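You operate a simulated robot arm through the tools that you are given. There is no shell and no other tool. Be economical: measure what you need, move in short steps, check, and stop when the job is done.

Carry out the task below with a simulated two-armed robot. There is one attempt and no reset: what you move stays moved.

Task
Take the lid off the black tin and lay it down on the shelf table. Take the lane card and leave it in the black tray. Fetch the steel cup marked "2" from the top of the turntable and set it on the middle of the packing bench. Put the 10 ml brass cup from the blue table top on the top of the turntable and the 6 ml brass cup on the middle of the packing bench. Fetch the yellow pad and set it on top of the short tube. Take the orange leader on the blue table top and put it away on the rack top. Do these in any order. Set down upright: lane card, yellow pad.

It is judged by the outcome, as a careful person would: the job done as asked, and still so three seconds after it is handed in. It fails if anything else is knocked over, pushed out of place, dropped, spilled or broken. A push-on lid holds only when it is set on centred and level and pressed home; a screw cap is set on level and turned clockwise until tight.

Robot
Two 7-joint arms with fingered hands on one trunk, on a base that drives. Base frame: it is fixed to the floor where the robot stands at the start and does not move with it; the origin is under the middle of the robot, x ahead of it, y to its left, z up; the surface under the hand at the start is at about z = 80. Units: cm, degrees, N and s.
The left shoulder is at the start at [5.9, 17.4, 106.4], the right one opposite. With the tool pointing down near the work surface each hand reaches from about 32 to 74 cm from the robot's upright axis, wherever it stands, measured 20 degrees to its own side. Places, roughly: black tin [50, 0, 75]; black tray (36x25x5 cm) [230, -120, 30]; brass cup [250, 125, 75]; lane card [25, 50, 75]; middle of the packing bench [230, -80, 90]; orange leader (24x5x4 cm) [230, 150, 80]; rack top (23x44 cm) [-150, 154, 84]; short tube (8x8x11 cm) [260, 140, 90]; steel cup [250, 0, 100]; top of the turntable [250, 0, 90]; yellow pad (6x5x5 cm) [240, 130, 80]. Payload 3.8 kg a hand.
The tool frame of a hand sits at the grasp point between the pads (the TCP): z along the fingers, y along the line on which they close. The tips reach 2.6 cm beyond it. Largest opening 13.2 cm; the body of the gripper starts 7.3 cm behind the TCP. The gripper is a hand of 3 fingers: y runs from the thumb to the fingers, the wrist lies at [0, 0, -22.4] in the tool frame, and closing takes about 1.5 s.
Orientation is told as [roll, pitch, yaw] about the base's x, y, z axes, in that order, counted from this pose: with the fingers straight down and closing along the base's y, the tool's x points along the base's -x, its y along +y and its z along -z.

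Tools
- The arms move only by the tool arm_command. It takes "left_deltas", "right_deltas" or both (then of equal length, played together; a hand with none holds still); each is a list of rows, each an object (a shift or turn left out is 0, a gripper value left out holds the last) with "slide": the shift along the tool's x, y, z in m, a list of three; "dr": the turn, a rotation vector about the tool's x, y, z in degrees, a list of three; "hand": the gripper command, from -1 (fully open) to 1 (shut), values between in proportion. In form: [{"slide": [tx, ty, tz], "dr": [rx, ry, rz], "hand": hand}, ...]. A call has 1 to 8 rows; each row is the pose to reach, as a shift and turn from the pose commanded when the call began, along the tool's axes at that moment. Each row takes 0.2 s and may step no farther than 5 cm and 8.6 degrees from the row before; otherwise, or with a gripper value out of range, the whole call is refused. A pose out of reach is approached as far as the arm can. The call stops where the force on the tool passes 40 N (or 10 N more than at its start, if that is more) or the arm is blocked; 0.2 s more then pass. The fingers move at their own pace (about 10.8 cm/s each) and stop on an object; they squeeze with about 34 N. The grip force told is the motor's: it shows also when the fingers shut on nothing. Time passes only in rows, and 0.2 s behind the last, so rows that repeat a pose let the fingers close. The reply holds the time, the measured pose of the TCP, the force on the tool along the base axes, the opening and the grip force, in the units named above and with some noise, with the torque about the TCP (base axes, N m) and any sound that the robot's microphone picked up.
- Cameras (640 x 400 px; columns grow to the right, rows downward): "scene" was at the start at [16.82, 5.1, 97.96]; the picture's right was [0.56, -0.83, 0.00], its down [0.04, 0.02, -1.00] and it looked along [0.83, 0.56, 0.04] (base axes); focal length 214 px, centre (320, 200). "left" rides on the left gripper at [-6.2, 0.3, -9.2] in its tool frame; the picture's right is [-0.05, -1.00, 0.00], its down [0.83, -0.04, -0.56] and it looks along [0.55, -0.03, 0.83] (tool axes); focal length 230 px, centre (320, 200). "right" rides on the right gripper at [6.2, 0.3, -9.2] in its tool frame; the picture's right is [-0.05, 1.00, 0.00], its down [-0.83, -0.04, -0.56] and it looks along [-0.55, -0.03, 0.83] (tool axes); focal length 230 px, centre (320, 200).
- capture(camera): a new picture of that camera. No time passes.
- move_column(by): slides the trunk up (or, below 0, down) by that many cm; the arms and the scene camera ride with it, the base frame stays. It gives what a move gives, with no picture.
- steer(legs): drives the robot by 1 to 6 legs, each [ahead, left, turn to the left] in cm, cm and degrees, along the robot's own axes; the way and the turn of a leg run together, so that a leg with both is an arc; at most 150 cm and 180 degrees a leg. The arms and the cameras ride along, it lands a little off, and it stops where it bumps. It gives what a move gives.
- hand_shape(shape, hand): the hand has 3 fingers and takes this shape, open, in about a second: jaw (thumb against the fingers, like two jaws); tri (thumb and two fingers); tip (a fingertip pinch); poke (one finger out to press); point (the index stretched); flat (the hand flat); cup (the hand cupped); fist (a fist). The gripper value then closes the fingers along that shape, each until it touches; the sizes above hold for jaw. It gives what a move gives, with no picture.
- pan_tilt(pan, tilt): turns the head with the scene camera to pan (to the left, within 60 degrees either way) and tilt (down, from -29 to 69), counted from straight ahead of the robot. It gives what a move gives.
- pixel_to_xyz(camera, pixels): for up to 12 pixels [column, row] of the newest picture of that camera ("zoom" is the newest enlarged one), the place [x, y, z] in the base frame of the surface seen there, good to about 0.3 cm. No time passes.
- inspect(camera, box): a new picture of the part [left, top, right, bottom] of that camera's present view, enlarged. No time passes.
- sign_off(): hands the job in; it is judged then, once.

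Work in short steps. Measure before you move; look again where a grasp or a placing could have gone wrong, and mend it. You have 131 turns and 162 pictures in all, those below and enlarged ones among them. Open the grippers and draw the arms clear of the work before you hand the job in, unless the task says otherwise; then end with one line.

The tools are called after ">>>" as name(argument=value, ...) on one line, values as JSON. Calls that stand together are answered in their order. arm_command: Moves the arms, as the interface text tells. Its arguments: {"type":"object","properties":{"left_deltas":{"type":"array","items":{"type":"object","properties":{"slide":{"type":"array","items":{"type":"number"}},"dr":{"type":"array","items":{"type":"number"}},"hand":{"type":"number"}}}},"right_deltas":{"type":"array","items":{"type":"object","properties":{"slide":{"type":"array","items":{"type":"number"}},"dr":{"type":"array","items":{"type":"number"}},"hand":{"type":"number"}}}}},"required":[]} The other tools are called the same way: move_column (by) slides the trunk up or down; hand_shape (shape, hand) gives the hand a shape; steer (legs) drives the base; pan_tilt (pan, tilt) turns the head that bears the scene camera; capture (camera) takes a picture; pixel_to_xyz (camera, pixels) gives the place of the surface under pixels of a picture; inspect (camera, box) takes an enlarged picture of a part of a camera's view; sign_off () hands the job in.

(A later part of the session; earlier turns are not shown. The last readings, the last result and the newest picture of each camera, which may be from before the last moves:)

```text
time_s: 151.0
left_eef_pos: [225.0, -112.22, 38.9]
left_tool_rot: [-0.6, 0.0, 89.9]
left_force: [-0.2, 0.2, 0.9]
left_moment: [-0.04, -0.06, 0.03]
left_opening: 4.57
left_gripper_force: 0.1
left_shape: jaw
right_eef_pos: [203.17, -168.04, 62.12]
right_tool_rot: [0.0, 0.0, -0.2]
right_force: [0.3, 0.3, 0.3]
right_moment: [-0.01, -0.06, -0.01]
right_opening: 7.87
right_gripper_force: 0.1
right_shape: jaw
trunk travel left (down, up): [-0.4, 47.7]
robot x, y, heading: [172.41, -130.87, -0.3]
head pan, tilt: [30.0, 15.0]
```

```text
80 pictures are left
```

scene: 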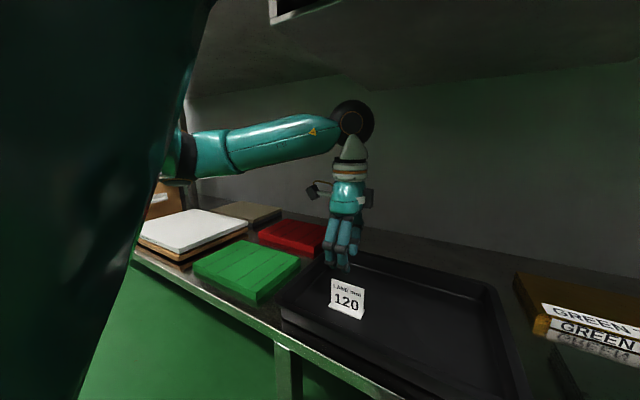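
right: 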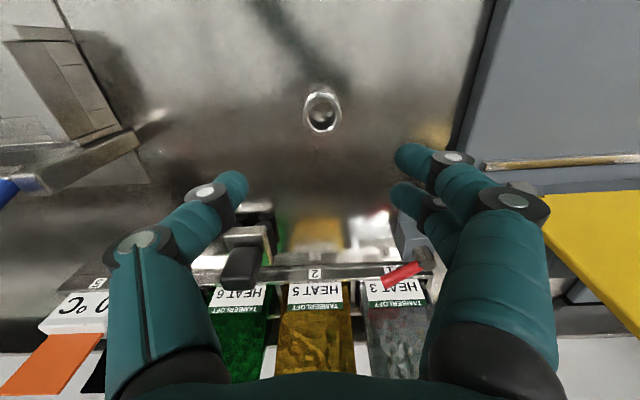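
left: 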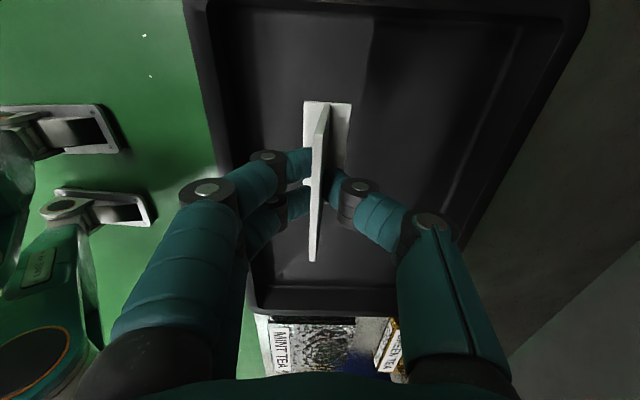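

The lane card stands upright in the tray. Back out, raise the trunk, and head to the blue table.

>>> steer(legs=[[-32, 0, 0]])

>>> move_column(by=42)

>>> steer(legs=[[0, 130, 0], [0, 115, 0]])

>>> pan_tilt(pan=0, tilt=12)

>>> capture(camera="scene")

```text
time_s: 153.1
left_eef_pos: [193.17, -112.22, 38.86]
left_tool_rot: [-0.5, 0.0, 89.9]
left_force: [0.1, 0.6, 0.2]
left_moment: [0.01, 0.0, 0.02]
left_opening: 4.57
left_gripper_force: 0.1
left_shape: jaw
right_eef_pos: [171.53, -167.99, 62.15]
right_tool_rot: [0.0, 0.0, -0.2]
right_force: [0.4, -0.4, 0.8]
right_moment: [0.02, 0.02, 0.01]
right_opening: 7.89
right_gripper_force: 0.0
right_shape: jaw
trunk travel left (down, up): [-0.4, 47.7]
robot x, y, heading: [140.61, -130.31, -0.3]
head pan, tilt: [30.0, 15.0]
```

```text
refused: 42 is not a number from -40 to 40
```

```text
time_s: 174.8
left_eef_pos: [195.7, 132.62, 38.85]
left_tool_rot: [-0.5, 0.0, 88.7]
left_force: [-0.1, 0.2, -0.2]
left_moment: [-0.02, -0.03, 0.02]
left_opening: 4.55
left_gripper_force: 0.1
left_shape: jaw
right_eef_pos: [172.91, 77.29, 62.18]
right_tool_rot: [0.0, 0.1, -1.4]
right_force: [1.1, 1.1, -1.1]
right_moment: [0.02, -0.03, 0.03]
right_opening: 7.87
right_gripper_force: 0.1
right_shape: jaw
trunk travel left (down, up): [-0.4, 47.7]
robot x, y, heading: [142.78, 115.35, -1.4]
head pan, tilt: [30.0, 15.0]
```

```text
time_s: 175.7
left_eef_pos: [195.7, 132.56, 38.89]
left_tool_rot: [-0.5, 0.0, 88.6]
left_force: [0.5, 0.4, 0.1]
left_moment: [0.02, -0.02, 0.02]
left_opening: 4.6
left_gripper_force: 0.1
left_shape: jaw
right_eef_pos: [172.86, 77.18, 62.14]
right_tool_rot: [0.0, -0.1, -1.3]
right_force: [-0.4, 0.4, 1.2]
right_moment: [0.03, -0.02, 0.0]
right_opening: 7.88
right_gripper_force: 0.1
right_shape: jaw
trunk travel left (down, up): [-0.4, 47.7]
robot x, y, heading: [142.62, 115.57, -1.7]
head pan, tilt: [0.0, 12.0]
```

```text
79 pictures are left
```

scene: 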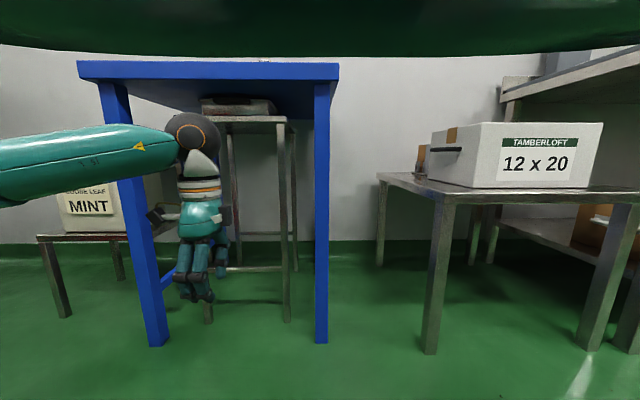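

The trunk rise was refused (limit 40), but the drive was clean. Raise now by 40 and 6.

>>> move_column(by=40)

>>> pan_tilt(pan=12, tilt=20)

>>> capture(camera="scene")

>>> inspect(camera="scene", box=[200, 120, 440, 270])

```text
time_s: 179.5
left_eef_pos: [195.69, 132.56, 78.88]
left_tool_rot: [-0.5, 0.0, 88.8]
left_force: [-0.8, 0.6, -0.2]
left_moment: [0.0, 0.01, 0.01]
left_opening: 4.57
left_gripper_force: 0.0
left_shape: jaw
right_eef_pos: [172.92, 77.24, 102.21]
right_tool_rot: [0.0, 0.2, -1.4]
right_force: [-0.2, -0.7, 0.1]
right_moment: [-0.01, -0.01, -0.03]
right_opening: 7.89
right_gripper_force: 0.0
right_shape: jaw
trunk travel left (down, up): [-40.4, 7.7]
robot x, y, heading: [142.95, 115.18, -1.5]
head pan, tilt: [0.0, 12.0]
```

```text
time_s: 180.3
left_eef_pos: [195.77, 132.65, 78.86]
left_tool_rot: [-0.5, 0.0, 88.7]
left_force: [-0.4, 0.4, 0.0]
left_moment: [-0.01, 0.04, 0.01]
left_opening: 4.59
left_gripper_force: 0.0
left_shape: jaw
right_eef_pos: [172.87, 77.38, 102.2]
right_tool_rot: [0.0, -0.1, -1.5]
right_force: [0.3, 0.5, 0.3]
right_moment: [0.01, 0.0, 0.0]
right_opening: 7.85
right_gripper_force: 0.0
right_shape: jaw
trunk travel left (down, up): [-40.4, 7.7]
robot x, y, heading: [142.67, 115.37, -1.3]
head pan, tilt: [12.0, 20.0]
```

```text
78 pictures are left
```

scene: 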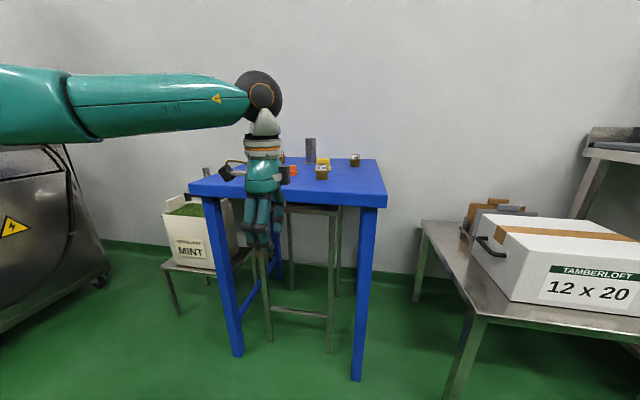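

```text
2.67 times, centred on (320, 195) of scene
```

zoom: 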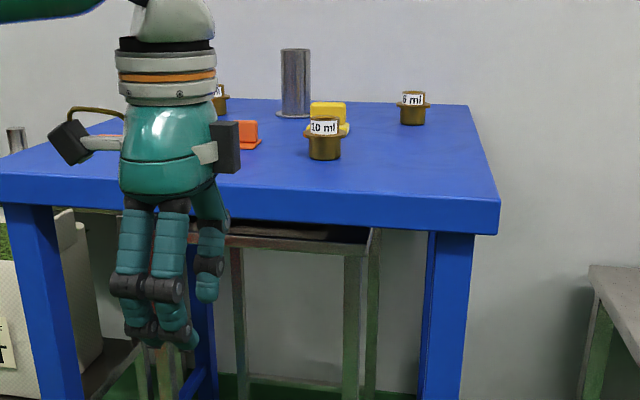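

The blue table holds a 10 ml cup (325,140), another at (412,108), and a tube. I raise and unturn the left hand so I can see all.

>>> arm_command(left_deltas=[{"slide": [-0.01, 0.03, -0.035], "dr": [0, 0, 8]}, {"slide": [-0.02, 0.05, -0.07], "dr": [0, 0, 16]}, {"slide": [-0.04, 0.07, -0.105], "dr": [0, 0, 24]}, {"slide": [-0.06, 0.09, -0.14], "dr": [0, 0, 32]}, {"slide": [-0.08, 0.11, -0.175], "dr": [0, 0, 40]}, {"slide": [-0.1, 0.13, -0.21], "dr": [0, 0, 48]}, {"slide": [-0.12, 0.15, -0.245], "dr": [0, 0, 56]}, {"slide": [-0.14, 0.17, -0.28], "dr": [0, 0, 64]}])

>>> arm_command(left_deltas=[{"dr": [0, 0, 8.4]}, {"dr": [0, 0, 16.8]}, {"dr": [0, 0, 25]}])

>>> steer(legs=[[22, 10, 1.5]])

>>> capture(camera="scene")

>>> inspect(camera="scene", box=[200, 90, 440, 240])

```text
time_s: 182.1
left_eef_pos: [178.37, 146.78, 107.09]
left_tool_rot: [-0.2, -0.4, 24.5]
left_force: [-0.5, 0.7, 0.2]
left_moment: [-0.02, -0.02, -0.02]
left_opening: 4.57
left_gripper_force: 0.1
left_shape: jaw
right_eef_pos: [172.85, 77.32, 102.14]
right_tool_rot: [0.0, -0.2, -1.3]
right_force: [0.4, -0.5, -1.1]
right_moment: [0.0, 0.01, 0.0]
right_opening: 7.88
right_gripper_force: 0.0
right_shape: jaw
trunk travel left (down, up): [-40.4, 7.7]
robot x, y, heading: [142.87, 115.28, -1.3]
head pan, tilt: [12.0, 20.0]
```

```text
time_s: 182.9
left_eef_pos: [178.56, 146.91, 106.87]
left_tool_rot: [0.0, -0.5, -0.4]
left_force: [0.9, 1.4, 0.1]
left_moment: [0.03, -0.02, -0.02]
left_opening: 4.61
left_gripper_force: 0.0
left_shape: jaw
right_eef_pos: [172.87, 77.26, 102.19]
right_tool_rot: [0.0, 0.1, -1.4]
right_force: [0.6, -0.3, 0.0]
right_moment: [0.0, 0.01, 0.02]
right_opening: 7.88
right_gripper_force: 0.0
right_shape: jaw
trunk travel left (down, up): [-40.4, 7.7]
robot x, y, heading: [142.88, 115.37, -1.4]
head pan, tilt: [12.0, 20.0]
```

```text
time_s: 184.7
left_eef_pos: [200.25, 157.58, 106.87]
left_tool_rot: [0.0, -0.5, 1.1]
left_force: [0.3, 0.5, -0.3]
left_moment: [0.0, 0.04, -0.04]
left_opening: 4.58
left_gripper_force: 0.1
left_shape: jaw
right_eef_pos: [196.08, 87.88, 101.98]
right_tool_rot: [0.0, -0.1, 0.1]
right_force: [0.1, 0.3, -0.4]
right_moment: [0.0, 0.0, 0.01]
right_opening: 7.93
right_gripper_force: 0.0
right_shape: jaw
trunk travel left (down, up): [-40.4, 7.7]
robot x, y, heading: [165.39, 125.69, 0.0]
head pan, tilt: [12.0, 20.0]
```

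```text
76 pictures are left
```

scene: 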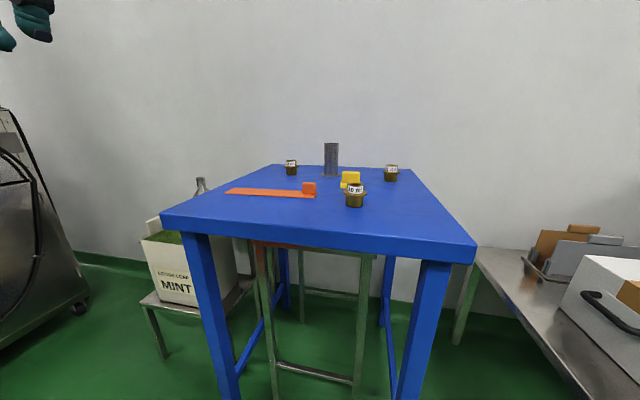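

```text
2.67 times, centred on (320, 165) of scene
```

zoom: 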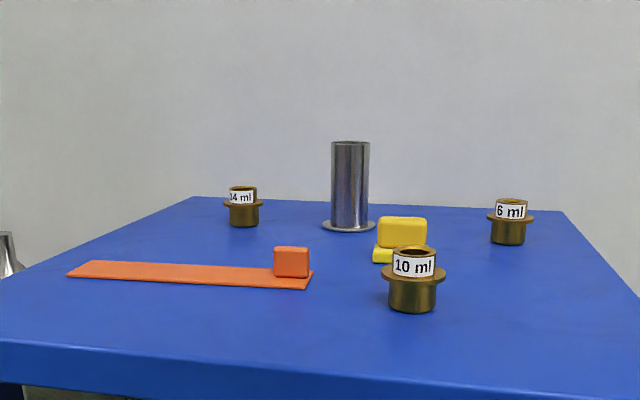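

All items identified: 10 ml (412,280), 6 ml (510,220), pad (400,238), tube (350,185), leader (190,272). Measure.

>>> pixel_to_xyz(camera="zoom", pixels=[[412, 300], [412, 250], [510, 238], [510, 203], [400, 230], [383, 256], [350, 200], [350, 148], [290, 262], [80, 268], [305, 287], [350, 229]])

>>> pixel_to_xyz(camera="scene", pixels=[[170, 215], [470, 245], [280, 166], [405, 170], [300, 230], [200, 190]])

```text
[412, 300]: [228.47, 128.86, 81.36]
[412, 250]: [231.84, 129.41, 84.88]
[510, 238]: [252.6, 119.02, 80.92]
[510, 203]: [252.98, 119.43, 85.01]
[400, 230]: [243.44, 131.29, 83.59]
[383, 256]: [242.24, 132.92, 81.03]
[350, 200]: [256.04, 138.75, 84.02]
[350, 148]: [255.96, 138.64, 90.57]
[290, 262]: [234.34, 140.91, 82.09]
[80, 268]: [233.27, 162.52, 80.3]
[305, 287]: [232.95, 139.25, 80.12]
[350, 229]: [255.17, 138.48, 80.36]
```

```text
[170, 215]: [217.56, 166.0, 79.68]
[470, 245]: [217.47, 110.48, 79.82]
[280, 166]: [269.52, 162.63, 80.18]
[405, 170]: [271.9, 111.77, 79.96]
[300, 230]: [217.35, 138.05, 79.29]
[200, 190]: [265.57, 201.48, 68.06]
```

Drive to about (190, 130) so both hands reach the table.

>>> steer(legs=[[24, 4, 0]])

>>> pan_tilt(pan=0, tilt=30)

>>> capture(camera="scene")

>>> inspect(camera="scene", box=[220, 70, 460, 220])

```text
time_s: 186.5
left_eef_pos: [224.08, 161.58, 106.76]
left_tool_rot: [0.0, -0.5, 1.1]
left_force: [-0.3, -0.2, -0.3]
left_moment: [0.03, 0.01, 0.0]
left_opening: 4.63
left_gripper_force: 0.1
left_shape: jaw
right_eef_pos: [219.88, 91.89, 102.09]
right_tool_rot: [-0.1, 0.0, 0.0]
right_force: [0.0, -0.3, 0.6]
right_moment: [0.02, 0.04, -0.02]
right_opening: 7.87
right_gripper_force: 0.1
right_shape: jaw
trunk travel left (down, up): [-40.4, 7.7]
robot x, y, heading: [188.76, 129.56, -0.2]
head pan, tilt: [12.0, 20.0]
```

```text
time_s: 187.2
left_eef_pos: [223.78, 161.61, 106.87]
left_tool_rot: [0.0, -0.6, 1.1]
left_force: [1.0, 0.1, -0.4]
left_moment: [-0.01, -0.06, 0.0]
left_opening: 4.59
left_gripper_force: 0.0
left_shape: jaw
right_eef_pos: [219.84, 91.86, 102.12]
right_tool_rot: [0.0, 0.0, 0.0]
right_force: [-1.0, -0.7, -0.3]
right_moment: [-0.02, 0.01, 0.0]
right_opening: 7.87
right_gripper_force: 0.2
right_shape: jaw
trunk travel left (down, up): [-40.4, 7.7]
robot x, y, heading: [188.89, 129.35, 0.3]
head pan, tilt: [0.0, 30.0]
```

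```text
74 pictures are left
```

scene: 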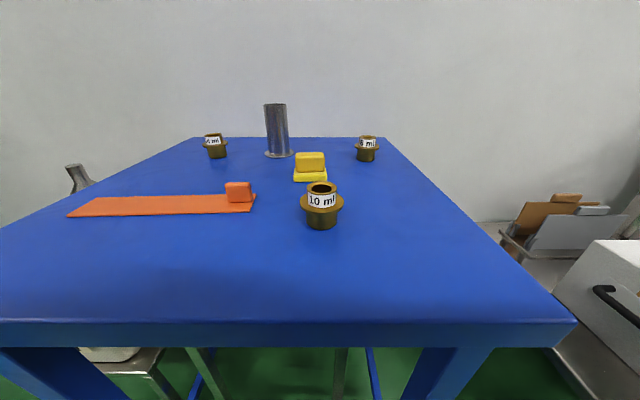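

```text
2.67 times, centred on (340, 145) of scene
```

zoom: 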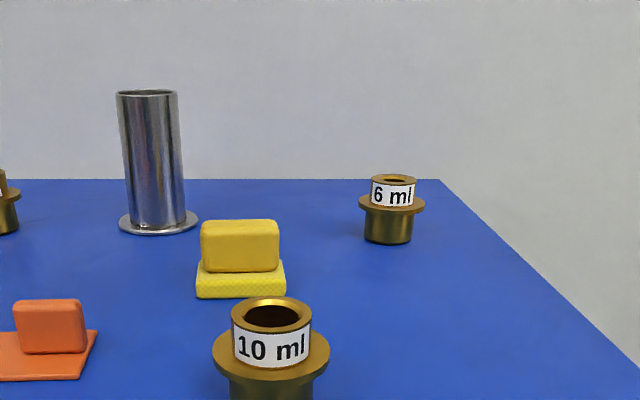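

Measure pad, tube rim and cups here.

>>> pixel_to_xyz(camera="zoom", pixels=[[203, 235], [277, 235], [240, 223], [240, 262], [200, 292], [284, 292], [148, 92], [148, 150], [120, 95], [176, 95], [272, 303], [235, 320]])

>>> pixel_to_xyz(camera="zoom", pixels=[[310, 320], [272, 345], [318, 345], [222, 350], [272, 390], [395, 180], [390, 240], [375, 195], [414, 195], [420, 205]])

```text
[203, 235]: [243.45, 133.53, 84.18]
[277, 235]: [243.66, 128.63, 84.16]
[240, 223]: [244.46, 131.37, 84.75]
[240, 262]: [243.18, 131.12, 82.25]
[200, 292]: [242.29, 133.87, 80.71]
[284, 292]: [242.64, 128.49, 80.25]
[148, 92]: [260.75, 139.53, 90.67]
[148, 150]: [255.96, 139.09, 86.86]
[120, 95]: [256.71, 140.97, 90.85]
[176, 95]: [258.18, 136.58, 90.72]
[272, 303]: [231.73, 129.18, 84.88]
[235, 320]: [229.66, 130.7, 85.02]
```

```text
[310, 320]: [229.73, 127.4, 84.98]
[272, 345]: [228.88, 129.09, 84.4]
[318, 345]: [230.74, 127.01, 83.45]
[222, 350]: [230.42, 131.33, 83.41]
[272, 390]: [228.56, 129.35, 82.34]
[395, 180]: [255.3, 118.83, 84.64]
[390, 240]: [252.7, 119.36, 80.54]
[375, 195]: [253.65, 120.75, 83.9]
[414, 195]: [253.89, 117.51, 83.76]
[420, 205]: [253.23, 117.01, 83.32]
```

Move the left hand above the pad (245, 131), opening 8 cm, and look down.

>>> arm_command(left_deltas=[{"slide": [-0.0275, -0.0375, 0], "hand": -0.2, "dr": [0, 0, 1]}, {"slide": [-0.055, -0.075, 0], "dr": [0, 0, 1]}, {"slide": [-0.0825, -0.1125, 0], "dr": [0, 0, 1]}, {"slide": [-0.11, -0.15, 0], "dr": [0, 0, 1]}, {"slide": [-0.1375, -0.1875, 0], "dr": [0, 0, 1]}, {"slide": [-0.165, -0.225, 0], "dr": [0, 0, 1]}, {"slide": [-0.1925, -0.2625, 0], "dr": [0, 0, 1]}, {"slide": [-0.219, -0.3, 0], "dr": [0, 0, 1]}])

>>> capture(camera="left")

```text
time_s: 189.0
left_eef_pos: [246.69, 131.8, 107.04]
left_tool_rot: [0.2, -0.7, 0.1]
left_force: [1.1, -0.6, 0.1]
left_moment: [0.02, -0.01, -0.04]
left_opening: 7.86
left_gripper_force: 0.0
left_shape: jaw
right_eef_pos: [219.93, 91.73, 102.15]
right_tool_rot: [0.1, -0.1, -0.1]
right_force: [0.4, -0.5, 0.9]
right_moment: [0.02, -0.02, -0.01]
right_opening: 7.92
right_gripper_force: 0.1
right_shape: jaw
trunk travel left (down, up): [-40.4, 7.7]
robot x, y, heading: [188.69, 129.03, -0.2]
head pan, tilt: [0.0, 30.0]
```

```text
72 pictures are left
```

left: 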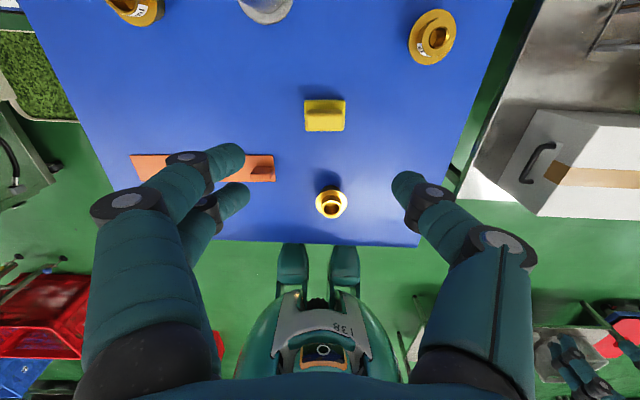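

>>> inspect(camera="left", box=[275, 70, 375, 150])

>>> pixel_to_xyz(camera="left", pixels=[[306, 110], [343, 110], [325, 102], [325, 126], [325, 115], [331, 205], [255, 170], [135, 160], [433, 35], [270, 180], [325, 130]])

```text
5.00 times, centred on (325, 110) of left
```

zoom: 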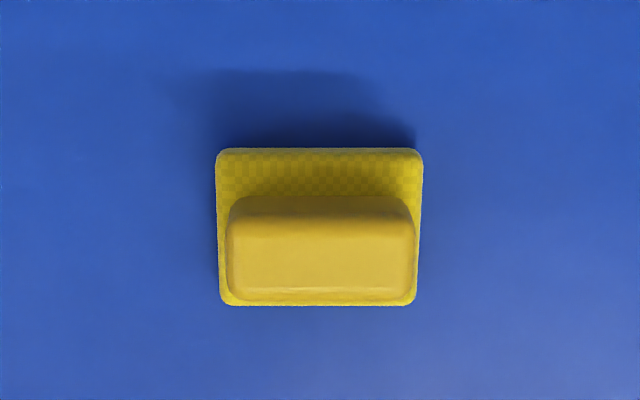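

```text
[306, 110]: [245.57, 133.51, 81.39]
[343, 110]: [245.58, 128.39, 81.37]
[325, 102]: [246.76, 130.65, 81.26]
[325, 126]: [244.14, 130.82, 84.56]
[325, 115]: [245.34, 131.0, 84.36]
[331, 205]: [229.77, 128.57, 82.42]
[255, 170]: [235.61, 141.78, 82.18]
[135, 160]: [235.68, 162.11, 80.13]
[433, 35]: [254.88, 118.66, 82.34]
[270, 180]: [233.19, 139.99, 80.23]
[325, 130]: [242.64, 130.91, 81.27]
```

Pad centre (244.7, 131.05), block top 84.7, base top 81.4. Lower to TCP z≈84.6 and close.

>>> arm_command(left_deltas=[{"slide": [0.02, -0.0075, 0.04]}, {"slide": [0.02, -0.0075, 0.085]}, {"slide": [0.02, -0.0075, 0.13]}, {"slide": [0.02, -0.0075, 0.175]}, {"slide": [0.02, -0.0075, 0.21]}, {"slide": [0.02, -0.0075, 0.223]}, {"slide": [0.02, -0.0075, 0.223]}])

>>> capture(camera="left")

```text
time_s: 190.6
left_eef_pos: [244.69, 131.07, 84.58]
left_tool_rot: [0.0, -0.6, 0.1]
left_force: [0.2, -0.4, 0.1]
left_moment: [-0.04, -0.02, 0.01]
left_opening: 7.86
left_gripper_force: 0.0
left_shape: jaw
right_eef_pos: [219.84, 91.93, 102.18]
right_tool_rot: [0.0, 0.0, 0.0]
right_force: [-0.4, 0.1, 1.1]
right_moment: [-0.02, 0.03, -0.03]
right_opening: 7.89
right_gripper_force: 0.0
right_shape: jaw
trunk travel left (down, up): [-40.4, 7.7]
robot x, y, heading: [189.01, 129.23, 0.1]
head pan, tilt: [0.0, 30.0]
```

```text
70 pictures are left
```

left: 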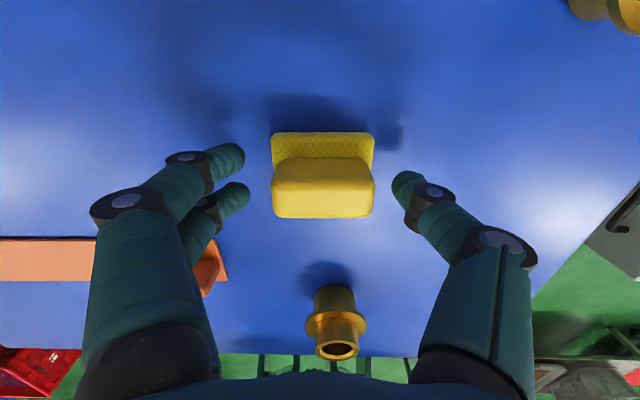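

Pad lies between the fingers. Close and lift to clear the tube.

>>> arm_command(left_deltas=[{"hand": 0.3}, {"hand": 1}, {"hand": 1}, {"hand": 1}, {"hand": 1}, {"slide": [0, 0, -0.02], "hand": 1}, {"slide": [0, 0, -0.06], "hand": 1}, {"slide": [0, 0, -0.1], "hand": 1}])

>>> arm_command(left_deltas=[{"slide": [0, 0, -0.04]}, {"slide": [-0.04, 0.02, -0.06]}, {"slide": [-0.08, 0.05, -0.06]}, {"slide": [-0.12, 0.075, -0.06]}, {"slide": [-0.136, 0.079, -0.06]}])

>>> capture(camera="left")

>>> capture(camera="scene")

```text
time_s: 192.4
left_eef_pos: [244.43, 131.39, 94.76]
left_tool_rot: [0.2, -0.6, 0.0]
left_force: [-0.1, 0.0, -1.2]
left_moment: [-0.02, -0.03, 0.03]
left_opening: 4.07
left_gripper_force: 33.9
left_shape: jaw
right_eef_pos: [219.84, 91.9, 102.22]
right_tool_rot: [0.0, -0.1, 0.0]
right_force: [-0.8, 0.1, 0.2]
right_moment: [-0.01, -0.03, -0.01]
right_opening: 7.89
right_gripper_force: 0.0
right_shape: jaw
trunk travel left (down, up): [-40.4, 7.7]
robot x, y, heading: [188.6, 129.15, 0.0]
head pan, tilt: [0.0, 30.0]
```

```text
time_s: 193.6
left_eef_pos: [256.97, 140.01, 100.65]
left_tool_rot: [0.1, -0.6, 0.0]
left_force: [1.0, 1.3, -0.2]
left_moment: [-0.04, 0.03, 0.0]
left_opening: 4.04
left_gripper_force: 33.6
left_shape: jaw
left hand out of reach, approached as far as the arm can: row 5
right_eef_pos: [219.88, 92.1, 102.18]
right_tool_rot: [-0.2, 0.0, 0.0]
right_force: [-0.4, 0.6, 0.4]
right_moment: [-0.04, 0.0, 0.03]
right_opening: 7.87
right_gripper_force: 0.1
right_shape: jaw
trunk travel left (down, up): [-40.4, 7.7]
robot x, y, heading: [189.12, 129.37, -0.1]
head pan, tilt: [0.0, 30.0]
```

```text
69 pictures are left
```

left: 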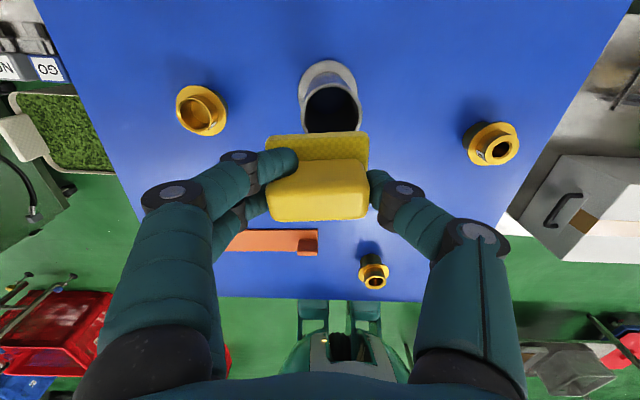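

```text
68 pictures are left
```

scene: 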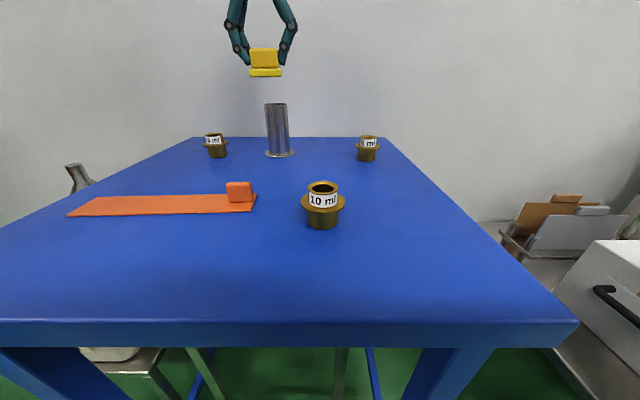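

Pad held; the target is at the limit of reach. Measure the tube rim from here.

>>> inspect(camera="left", box=[280, 45, 380, 145])

>>> pixel_to_xyz(camera="left", pixels=[[304, 105], [361, 105], [332, 87], [310, 95], [355, 95], [304, 115], [361, 115]])

```text
4.00 times, centred on (330, 95) of left
```

zoom: 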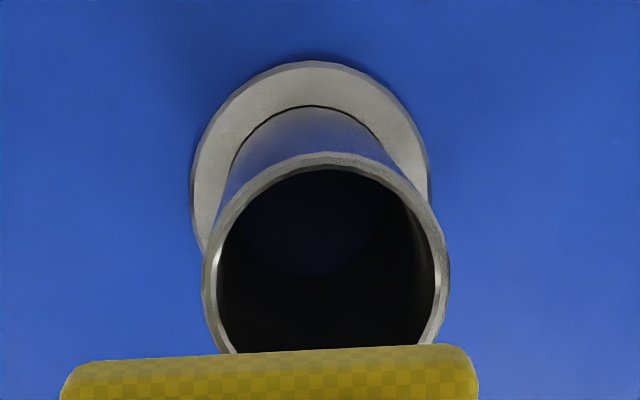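

```text
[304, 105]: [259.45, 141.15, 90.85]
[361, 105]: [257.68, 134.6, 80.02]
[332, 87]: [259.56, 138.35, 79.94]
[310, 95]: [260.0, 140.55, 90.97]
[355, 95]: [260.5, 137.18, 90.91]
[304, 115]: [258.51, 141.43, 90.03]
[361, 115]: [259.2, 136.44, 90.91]
```

Tube centre (258.4, 138.9), top 90.9. Drive 3 cm ahead, then correct the hand.

>>> steer(legs=[[3.5, -1, 0]])

```text
time_s: 194.5
left_eef_pos: [260.39, 138.54, 100.63]
left_tool_rot: [0.1, -0.5, 0.2]
left_force: [0.2, 0.1, -0.6]
left_moment: [-0.02, 0.0, 0.0]
left_opening: 4.03
left_gripper_force: 33.5
left_shape: jaw
right_eef_pos: [223.38, 90.78, 102.04]
right_tool_rot: [0.0, 0.0, 0.0]
right_force: [1.1, 0.1, -0.1]
right_moment: [0.06, 0.0, -0.02]
right_opening: 7.85
right_gripper_force: 0.0
right_shape: jaw
trunk travel left (down, up): [-40.4, 7.7]
robot x, y, heading: [192.61, 128.37, 0.1]
head pan, tilt: [0.0, 30.0]
```

>>> arm_command(left_deltas=[{"slide": [0.01, 0.003, 0.01]}, {"slide": [0.02, 0.0035, 0.02]}, {"slide": [0.02, 0.0035, 0.03]}, {"slide": [0.02, 0.0035, 0.03]}])

>>> capture(camera="left")

>>> inspect(camera="scene", box=[200, 40, 360, 140])

```text
time_s: 195.5
left_eef_pos: [258.5, 139.04, 97.59]
left_tool_rot: [0.0, -0.6, 0.1]
left_force: [0.4, -1.1, -0.5]
left_moment: [0.0, 0.0, -0.01]
left_opening: 4.06
left_gripper_force: 33.5
left_shape: jaw
right_eef_pos: [223.35, 90.86, 102.13]
right_tool_rot: [-0.1, 0.0, 0.1]
right_force: [-0.1, -0.9, -0.3]
right_moment: [-0.01, 0.02, -0.01]
right_opening: 7.89
right_gripper_force: 0.1
right_shape: jaw
trunk travel left (down, up): [-40.4, 7.7]
robot x, y, heading: [192.42, 128.08, -0.0]
head pan, tilt: [0.0, 30.0]
```

```text
66 pictures are left
```

left: 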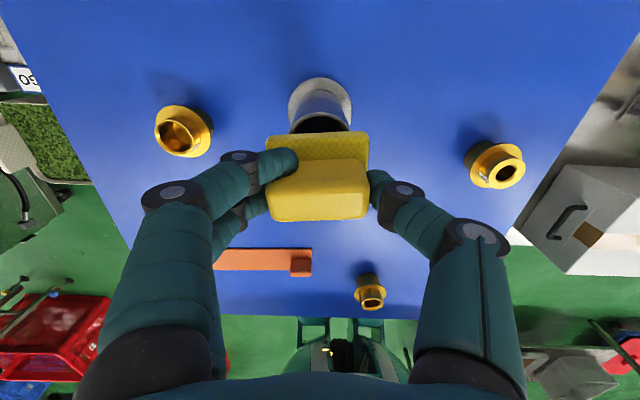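

```text
4.00 times, centred on (280, 90) of scene
```

zoom: 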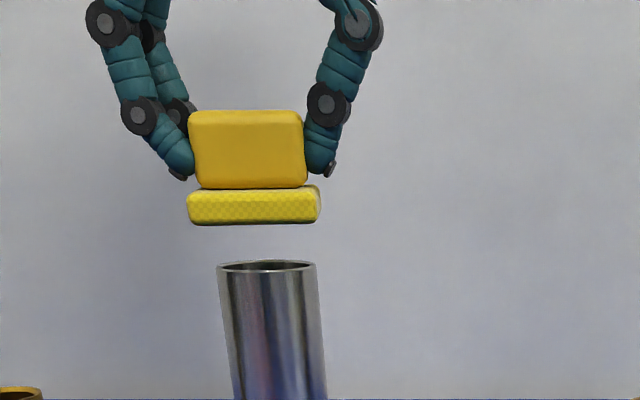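

Pad is nearly centred (off ~0.3 cm to +y). Correct and lower to contact.

>>> arm_command(left_deltas=[{"slide": [0, -0.003, 0.01]}, {"slide": [0, -0.003, 0.017]}, {"slide": [0, -0.003, 0.02]}, {"slide": [0, -0.003, 0.0225]}])

>>> inspect(camera="scene", box=[200, 40, 360, 140])

```text
time_s: 196.5
left_eef_pos: [258.44, 138.78, 95.49]
left_tool_rot: [0.1, -0.8, 0.1]
left_force: [0.8, -0.4, 4.8]
left_moment: [0.06, 0.08, 0.0]
left_opening: 4.05
left_gripper_force: 34.1
left_shape: jaw
right_eef_pos: [223.31, 90.84, 102.2]
right_tool_rot: [0.0, -0.2, 0.0]
right_force: [-0.1, -0.1, -0.2]
right_moment: [0.02, -0.01, 0.02]
right_opening: 7.91
right_gripper_force: 0.1
right_shape: jaw
trunk travel left (down, up): [-40.4, 7.7]
robot x, y, heading: [192.03, 127.98, 0.2]
head pan, tilt: [0.0, 30.0]
```

```text
4.00 times, centred on (280, 90) of scene
```

zoom: 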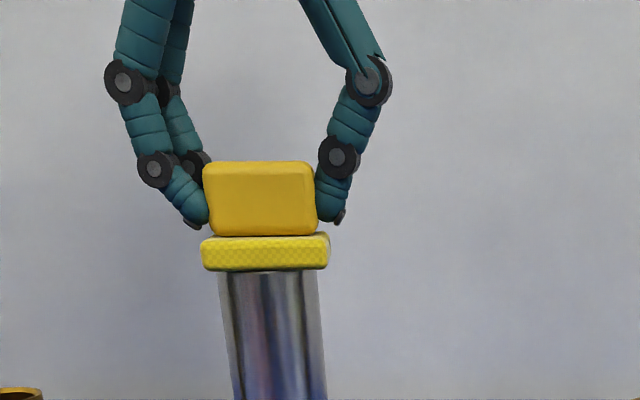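

Contact (4.8 N) and centred on the tube. Open symmetrically and rise.

>>> arm_command(left_deltas=[{"hand": 0.3}, {"hand": 0.0}, {"hand": -0.2}, {"hand": -0.2}, {"slide": [0, 0, -0.02]}, {"slide": [0, 0, -0.06]}, {"slide": [0, 0, -0.1]}, {"slide": [0.03, 0, -0.12]}])

>>> capture(camera="scene")

>>> capture(camera="left")

```text
time_s: 198.3
left_eef_pos: [255.31, 139.03, 107.38]
left_tool_rot: [0.0, -0.6, 0.1]
left_force: [0.1, -0.7, 0.2]
left_moment: [0.01, -0.03, 0.03]
left_opening: 7.85
left_gripper_force: 0.1
left_shape: jaw
right_eef_pos: [223.31, 90.95, 102.25]
right_tool_rot: [-0.2, -0.1, 0.0]
right_force: [-0.9, -0.4, 1.2]
right_moment: [0.01, -0.02, -0.02]
right_opening: 7.87
right_gripper_force: 0.0
right_shape: jaw
trunk travel left (down, up): [-40.4, 7.7]
robot x, y, heading: [192.56, 128.24, -0.1]
head pan, tilt: [0.0, 30.0]
```

```text
63 pictures are left
```

scene: 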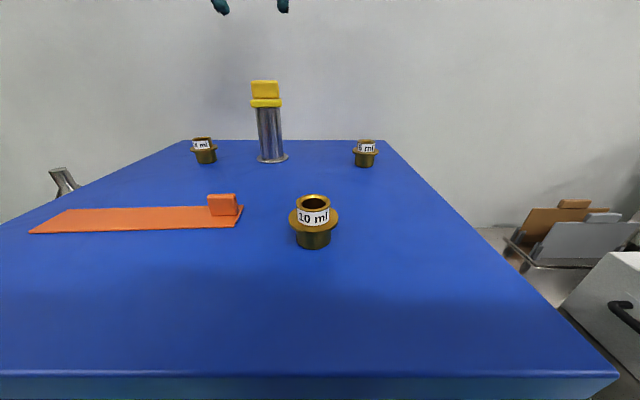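

```text
62 pictures are left
```

left: 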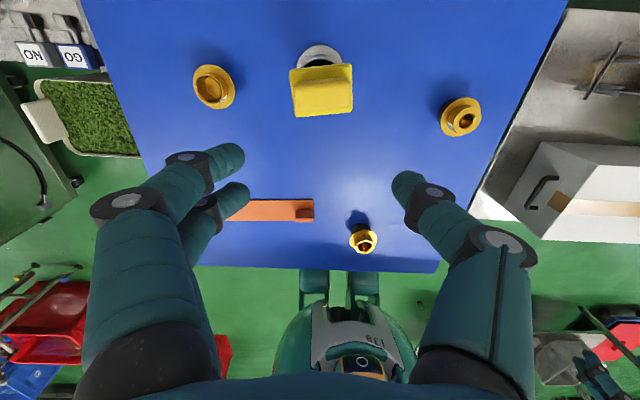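

Pad sits well. Now the left hand goes for the 10 ml cup at (230.2, 129.1).

>>> arm_command(left_deltas=[{"slide": [0.04, -0.015, 0]}, {"slide": [0.085, -0.03, 0]}, {"slide": [0.13, -0.05, 0]}, {"slide": [0.175, -0.07, 0]}, {"slide": [0.215, -0.085, 0]}, {"slide": [0.251, -0.099, 0]}, {"slide": [0.251, -0.099, 0.045]}, {"slide": [0.251, -0.099, 0.09]}])

>>> capture(camera="left")

>>> inspect(camera="left", box=[270, 80, 390, 200])

>>> pixel_to_xyz(camera="left", pixels=[[320, 130], [300, 130], [340, 130], [320, 145], [320, 120], [320, 160]])

```text
time_s: 200.1
left_eef_pos: [230.29, 128.82, 98.18]
left_tool_rot: [0.0, -0.6, 0.1]
left_force: [0.1, -0.1, -0.2]
left_moment: [0.01, -0.02, 0.05]
left_opening: 7.86
left_gripper_force: 0.0
left_shape: jaw
right_eef_pos: [223.47, 90.98, 102.12]
right_tool_rot: [0.0, 0.0, 0.0]
right_force: [0.4, -0.3, 0.3]
right_moment: [0.01, -0.02, 0.0]
right_opening: 7.88
right_gripper_force: 0.0
right_shape: jaw
trunk travel left (down, up): [-40.4, 7.7]
robot x, y, heading: [192.46, 128.5, -0.0]
head pan, tilt: [0.0, 30.0]
```

```text
61 pictures are left
```

left: 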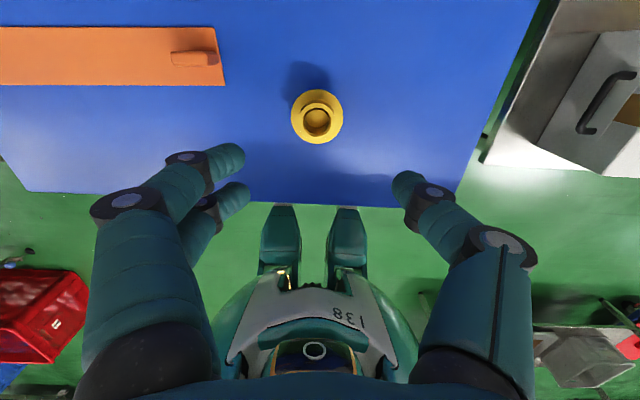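

```text
3.33 times, centred on (330, 140) of left
```

zoom: 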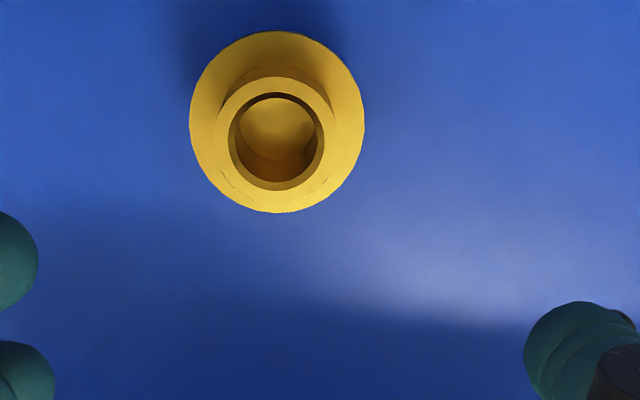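

```text
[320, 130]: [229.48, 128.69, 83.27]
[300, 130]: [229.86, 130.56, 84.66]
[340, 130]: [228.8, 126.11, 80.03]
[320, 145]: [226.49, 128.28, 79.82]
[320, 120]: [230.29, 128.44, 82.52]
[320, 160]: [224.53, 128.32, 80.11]
```

Centred within 2 mm. Lower to z≈83.2 and close.

>>> arm_command(left_deltas=[{"slide": [0, 0.002, 0.045]}, {"slide": [0, 0.002, 0.09]}, {"slide": [0, 0.002, 0.13]}, {"slide": [0, 0.002, 0.15]}, {"slide": [0, 0.002, 0.15], "hand": 0.5}, {"slide": [0, 0.002, 0.15], "hand": 1}, {"slide": [0, 0.002, 0.15], "hand": 1}, {"slide": [0, 0.002, 0.15], "hand": 1}])

>>> capture(camera="left")

>>> capture(camera="scene")

```text
time_s: 201.9
left_eef_pos: [230.43, 128.85, 82.98]
left_tool_rot: [0.0, -0.4, 0.0]
left_force: [-0.3, -0.2, -0.2]
left_moment: [0.0, -0.01, -0.02]
left_opening: 3.15
left_gripper_force: 34.1
left_shape: jaw
right_eef_pos: [223.29, 90.86, 102.07]
right_tool_rot: [0.1, 0.0, -0.1]
right_force: [0.7, -0.5, 0.1]
right_moment: [-0.01, -0.02, -0.04]
right_opening: 7.88
right_gripper_force: 0.1
right_shape: jaw
trunk travel left (down, up): [-40.4, 7.7]
robot x, y, heading: [192.76, 128.39, -0.1]
head pan, tilt: [0.0, 30.0]
```

```text
59 pictures are left
```

left: 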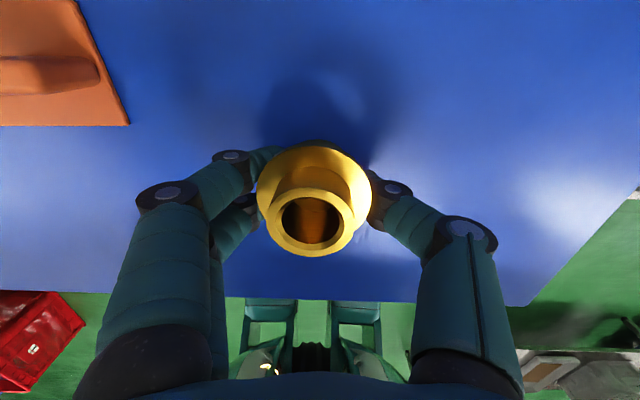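

```text
58 pictures are left
```

scene: 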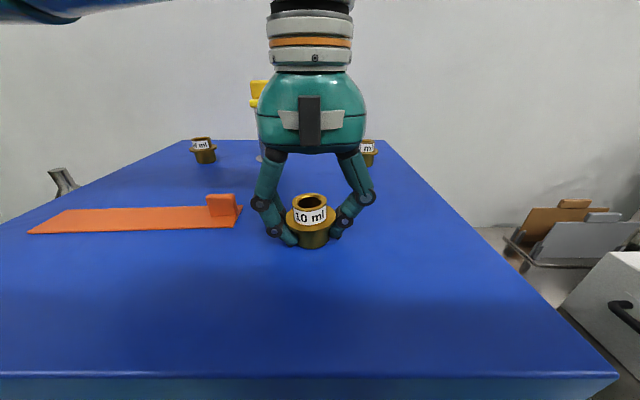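

Lift the 10 ml cup with the left hand while the right hand moves forward along the table edge.

>>> arm_command(left_deltas=[{"slide": [0, 0, -0.03]}, {"slide": [0, 0, -0.07]}, {"slide": [0, 0, -0.115]}, {"slide": [0, 0.02, -0.15]}, {"slide": [0, 0.05, -0.18]}, {"slide": [0.0, 0.09, -0.2]}, {"slide": [0.0, 0.135, -0.21]}, {"slide": [0, 0.18, -0.21]}], right_deltas=[{"slide": [-0.045, 0, 0]}, {"slide": [-0.09, 0, 0]}, {"slide": [-0.135, 0, 0]}, {"slide": [-0.18, 0, 0]}, {"slide": [-0.225, 0.01, 0]}, {"slide": [-0.27, 0.02, 0]}, {"slide": [-0.3, 0.055, 0]}, {"slide": [-0.311, 0.1, 0]}])

>>> arm_command(right_deltas=[{"slide": [0, 0.045, 0]}, {"slide": [0, 0.09, 0]}, {"slide": [0, 0.135, 0]}, {"slide": [0, 0.181, 0]}, {"slide": [0, 0.181, 0.04]}])

>>> capture(camera="right")

>>> inspect(camera="right", box=[250, 80, 390, 200])

```text
time_s: 203.7
left_eef_pos: [230.51, 147.18, 103.93]
left_tool_rot: [0.0, -0.5, 0.1]
left_force: [-0.5, 0.3, -0.5]
left_moment: [-0.02, -0.01, -0.03]
left_opening: 3.13
left_gripper_force: 34.0
left_shape: jaw
right_eef_pos: [248.25, 97.6, 99.1]
right_tool_rot: [-0.2, 0.0, -0.2]
right_force: [-0.3, 0.0, -0.2]
right_moment: [-0.02, -0.02, -0.02]
right_opening: 7.91
right_gripper_force: 0.1
right_shape: jaw
right hand out of reach, approached as far as the arm can: row 6, 7, 8
trunk travel left (down, up): [-40.4, 7.7]
robot x, y, heading: [192.34, 128.43, -0.1]
head pan, tilt: [0.0, 30.0]
```

```text
time_s: 204.9
left_eef_pos: [230.47, 147.09, 103.79]
left_tool_rot: [0.0, -0.6, 0.1]
left_force: [-0.3, 0.7, -0.8]
left_moment: [0.01, 0.0, -0.01]
left_opening: 3.15
left_gripper_force: 34.3
left_shape: jaw
right_eef_pos: [241.78, 107.67, 95.71]
right_tool_rot: [0.0, 0.0, 0.0]
right_force: [-0.3, -0.6, 0.4]
right_moment: [-0.01, 0.02, 0.02]
right_opening: 7.9
right_gripper_force: 0.0
right_shape: jaw
right hand out of reach, approached as far as the arm can: row 1, 2, 3, 4, 5
trunk travel left (down, up): [-40.4, 7.7]
robot x, y, heading: [192.71, 128.07, -0.2]
head pan, tilt: [0.0, 30.0]
```

```text
57 pictures are left
```

right: 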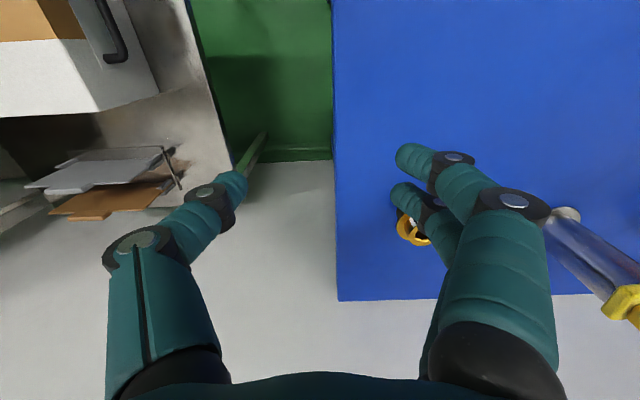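

```text
3.33 times, centred on (320, 140) of right
```

zoom: 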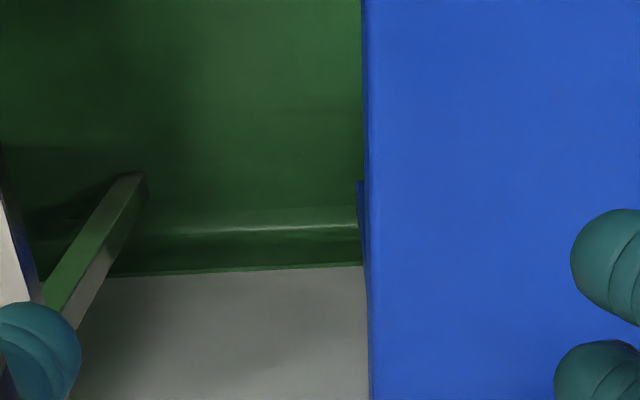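

The right arm lagged, held up by its reach limits on that path. I command a higher point over the cup and let it converge.

>>> arm_command(right_deltas=[{"slide": [0.0, 0, -0.04]}, {"slide": [0.03, 0, -0.06]}, {"slide": [0.03, 0, -0.06]}, {"slide": [0.03, 0, -0.06]}])

```text
time_s: 205.9
left_eef_pos: [230.48, 147.15, 103.94]
left_tool_rot: [0.0, -0.6, 0.2]
left_force: [-0.7, 0.5, -1.4]
left_moment: [-0.01, 0.03, 0.02]
left_opening: 3.17
left_gripper_force: 34.1
left_shape: jaw
right_eef_pos: [238.7, 107.41, 101.63]
right_tool_rot: [0.0, -0.1, 0.1]
right_force: [0.7, -0.2, -0.9]
right_moment: [-0.02, 0.0, 0.02]
right_opening: 7.9
right_gripper_force: 0.0
right_shape: jaw
trunk travel left (down, up): [-40.4, 7.7]
robot x, y, heading: [192.44, 128.11, -0.1]
head pan, tilt: [0.0, 30.0]
```

Now at (238.7,107.4,101.6). Move in y first, then x, towards (254.4, 119).

>>> arm_command(right_deltas=[{"slide": [0, 0.04, 0]}, {"slide": [0, 0.08, 0]}, {"slide": [0, 0.116, 0]}, {"slide": [-0.04, 0.116, 0]}, {"slide": [-0.08, 0.116, 0]}, {"slide": [-0.12, 0.116, 0]}, {"slide": [-0.157, 0.116, 0]}, {"slide": [-0.157, 0.116, 0.02]}])

>>> capture(camera="right")

```text
time_s: 207.7
left_eef_pos: [230.4, 147.06, 103.94]
left_tool_rot: [-0.1, -0.6, 0.2]
left_force: [-0.3, -0.4, -0.2]
left_moment: [0.0, 0.0, -0.01]
left_opening: 3.17
left_gripper_force: 33.7
left_shape: jaw
right_eef_pos: [242.46, 106.99, 101.28]
right_tool_rot: [0.0, -0.1, -0.1]
right_force: [-0.6, 0.1, 0.2]
right_moment: [-0.03, -0.04, 0.01]
right_opening: 7.91
right_gripper_force: 0.1
right_shape: jaw
right hand out of reach, approached as far as the arm can: row 1, 2, 3, 4, 5, 6, 7, 8
trunk travel left (down, up): [-40.4, 7.7]
robot x, y, heading: [192.21, 128.51, 0.1]
head pan, tilt: [0.0, 30.0]
```

```text
55 pictures are left
```

right: 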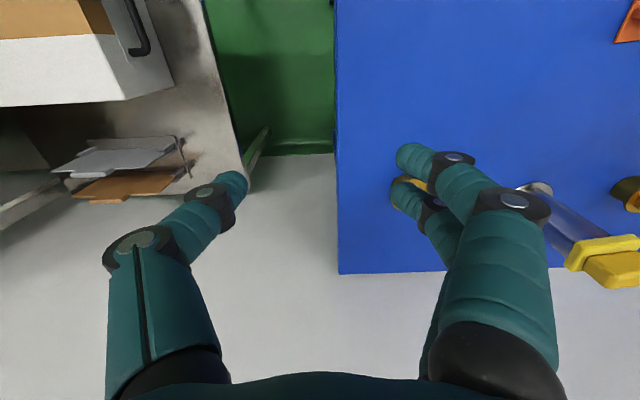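

It refuses to go further left from this configuration. I pull the hand back nearer the body first, then swing in and forward.

>>> arm_command(right_deltas=[{"slide": [0.04, 0, -0.02]}, {"slide": [0.08, 0, -0.04]}, {"slide": [0.12, 0, -0.05]}, {"slide": [0.15, 0.02, -0.05]}, {"slide": [0.15, 0.05, -0.05]}, {"slide": [0.15, 0.08, -0.05]}, {"slide": [0.15, 0.11, -0.05]}, {"slide": [0.15, 0.12, -0.05]}])

```text
time_s: 209.5
left_eef_pos: [230.43, 147.19, 103.94]
left_tool_rot: [0.0, -0.6, 0.2]
left_force: [-0.8, 0.3, -0.8]
left_moment: [-0.01, 0.05, 0.01]
left_opening: 3.15
left_gripper_force: 34.0
left_shape: jaw
right_eef_pos: [227.53, 115.71, 106.06]
right_tool_rot: [0.0, -0.1, 0.0]
right_force: [0.3, 0.1, -0.4]
right_moment: [-0.03, -0.05, 0.02]
right_opening: 7.91
right_gripper_force: 0.1
right_shape: jaw
right hand out of reach, approached as far as the arm can: row 7, 8
trunk travel left (down, up): [-40.4, 7.7]
robot x, y, heading: [192.23, 128.67, 0.2]
head pan, tilt: [0.0, 30.0]
```

Try advancing in x from here, with slightly lower z, then finishing in y.

>>> arm_command(right_deltas=[{"slide": [-0.045, 0, 0.01]}, {"slide": [-0.09, 0, 0.02]}, {"slide": [-0.135, 0.0, 0.03]}, {"slide": [-0.18, 0.01, 0.04]}, {"slide": [-0.225, 0.02, 0.05]}, {"slide": [-0.26, 0.033, 0.06]}, {"slide": [-0.268, 0.033, 0.07]}])

>>> pan_tilt(pan=-25, tilt=0)

>>> capture(camera="scene")

```text
time_s: 211.1
left_eef_pos: [230.39, 147.08, 103.8]
left_tool_rot: [0.0, -0.6, 0.2]
left_force: [1.1, 0.2, -1.5]
left_moment: [0.02, 0.02, -0.01]
left_opening: 3.18
left_gripper_force: 33.8
left_shape: jaw
right_eef_pos: [240.75, 108.63, 101.15]
right_tool_rot: [0.0, -0.1, 0.0]
right_force: [0.0, -0.1, -0.5]
right_moment: [-0.03, 0.02, 0.0]
right_opening: 7.95
right_gripper_force: 0.0
right_shape: jaw
right hand out of reach, approached as far as the arm can: row 1, 2, 3, 4, 5, 6, 7
trunk travel left (down, up): [-40.4, 7.7]
robot x, y, heading: [192.53, 127.53, 0.3]
head pan, tilt: [0.0, 30.0]
```

```text
time_s: 212.0
left_eef_pos: [230.51, 147.13, 103.99]
left_tool_rot: [0.0, -0.6, 0.1]
left_force: [-0.7, 0.8, -1.0]
left_moment: [0.0, -0.02, -0.01]
left_opening: 3.16
left_gripper_force: 34.3
left_shape: jaw
right_eef_pos: [240.78, 108.58, 101.26]
right_tool_rot: [0.0, -0.1, 0.0]
right_force: [0.3, -0.7, 0.4]
right_moment: [-0.04, -0.02, 0.01]
right_opening: 7.9
right_gripper_force: 0.0
right_shape: jaw
trunk travel left (down, up): [-40.4, 7.7]
robot x, y, heading: [192.46, 127.91, -0.1]
head pan, tilt: [-25.0, 0.0]
```

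```text
54 pictures are left
```

scene: 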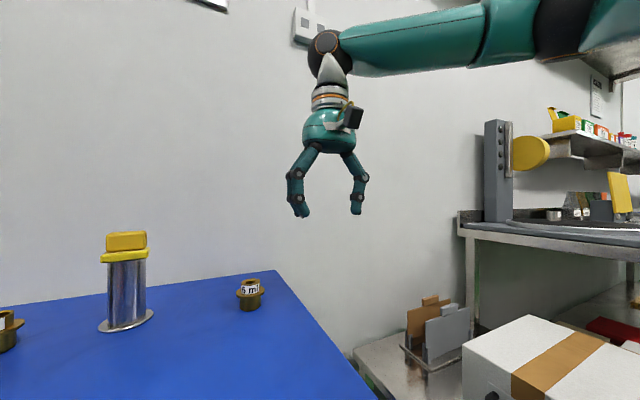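

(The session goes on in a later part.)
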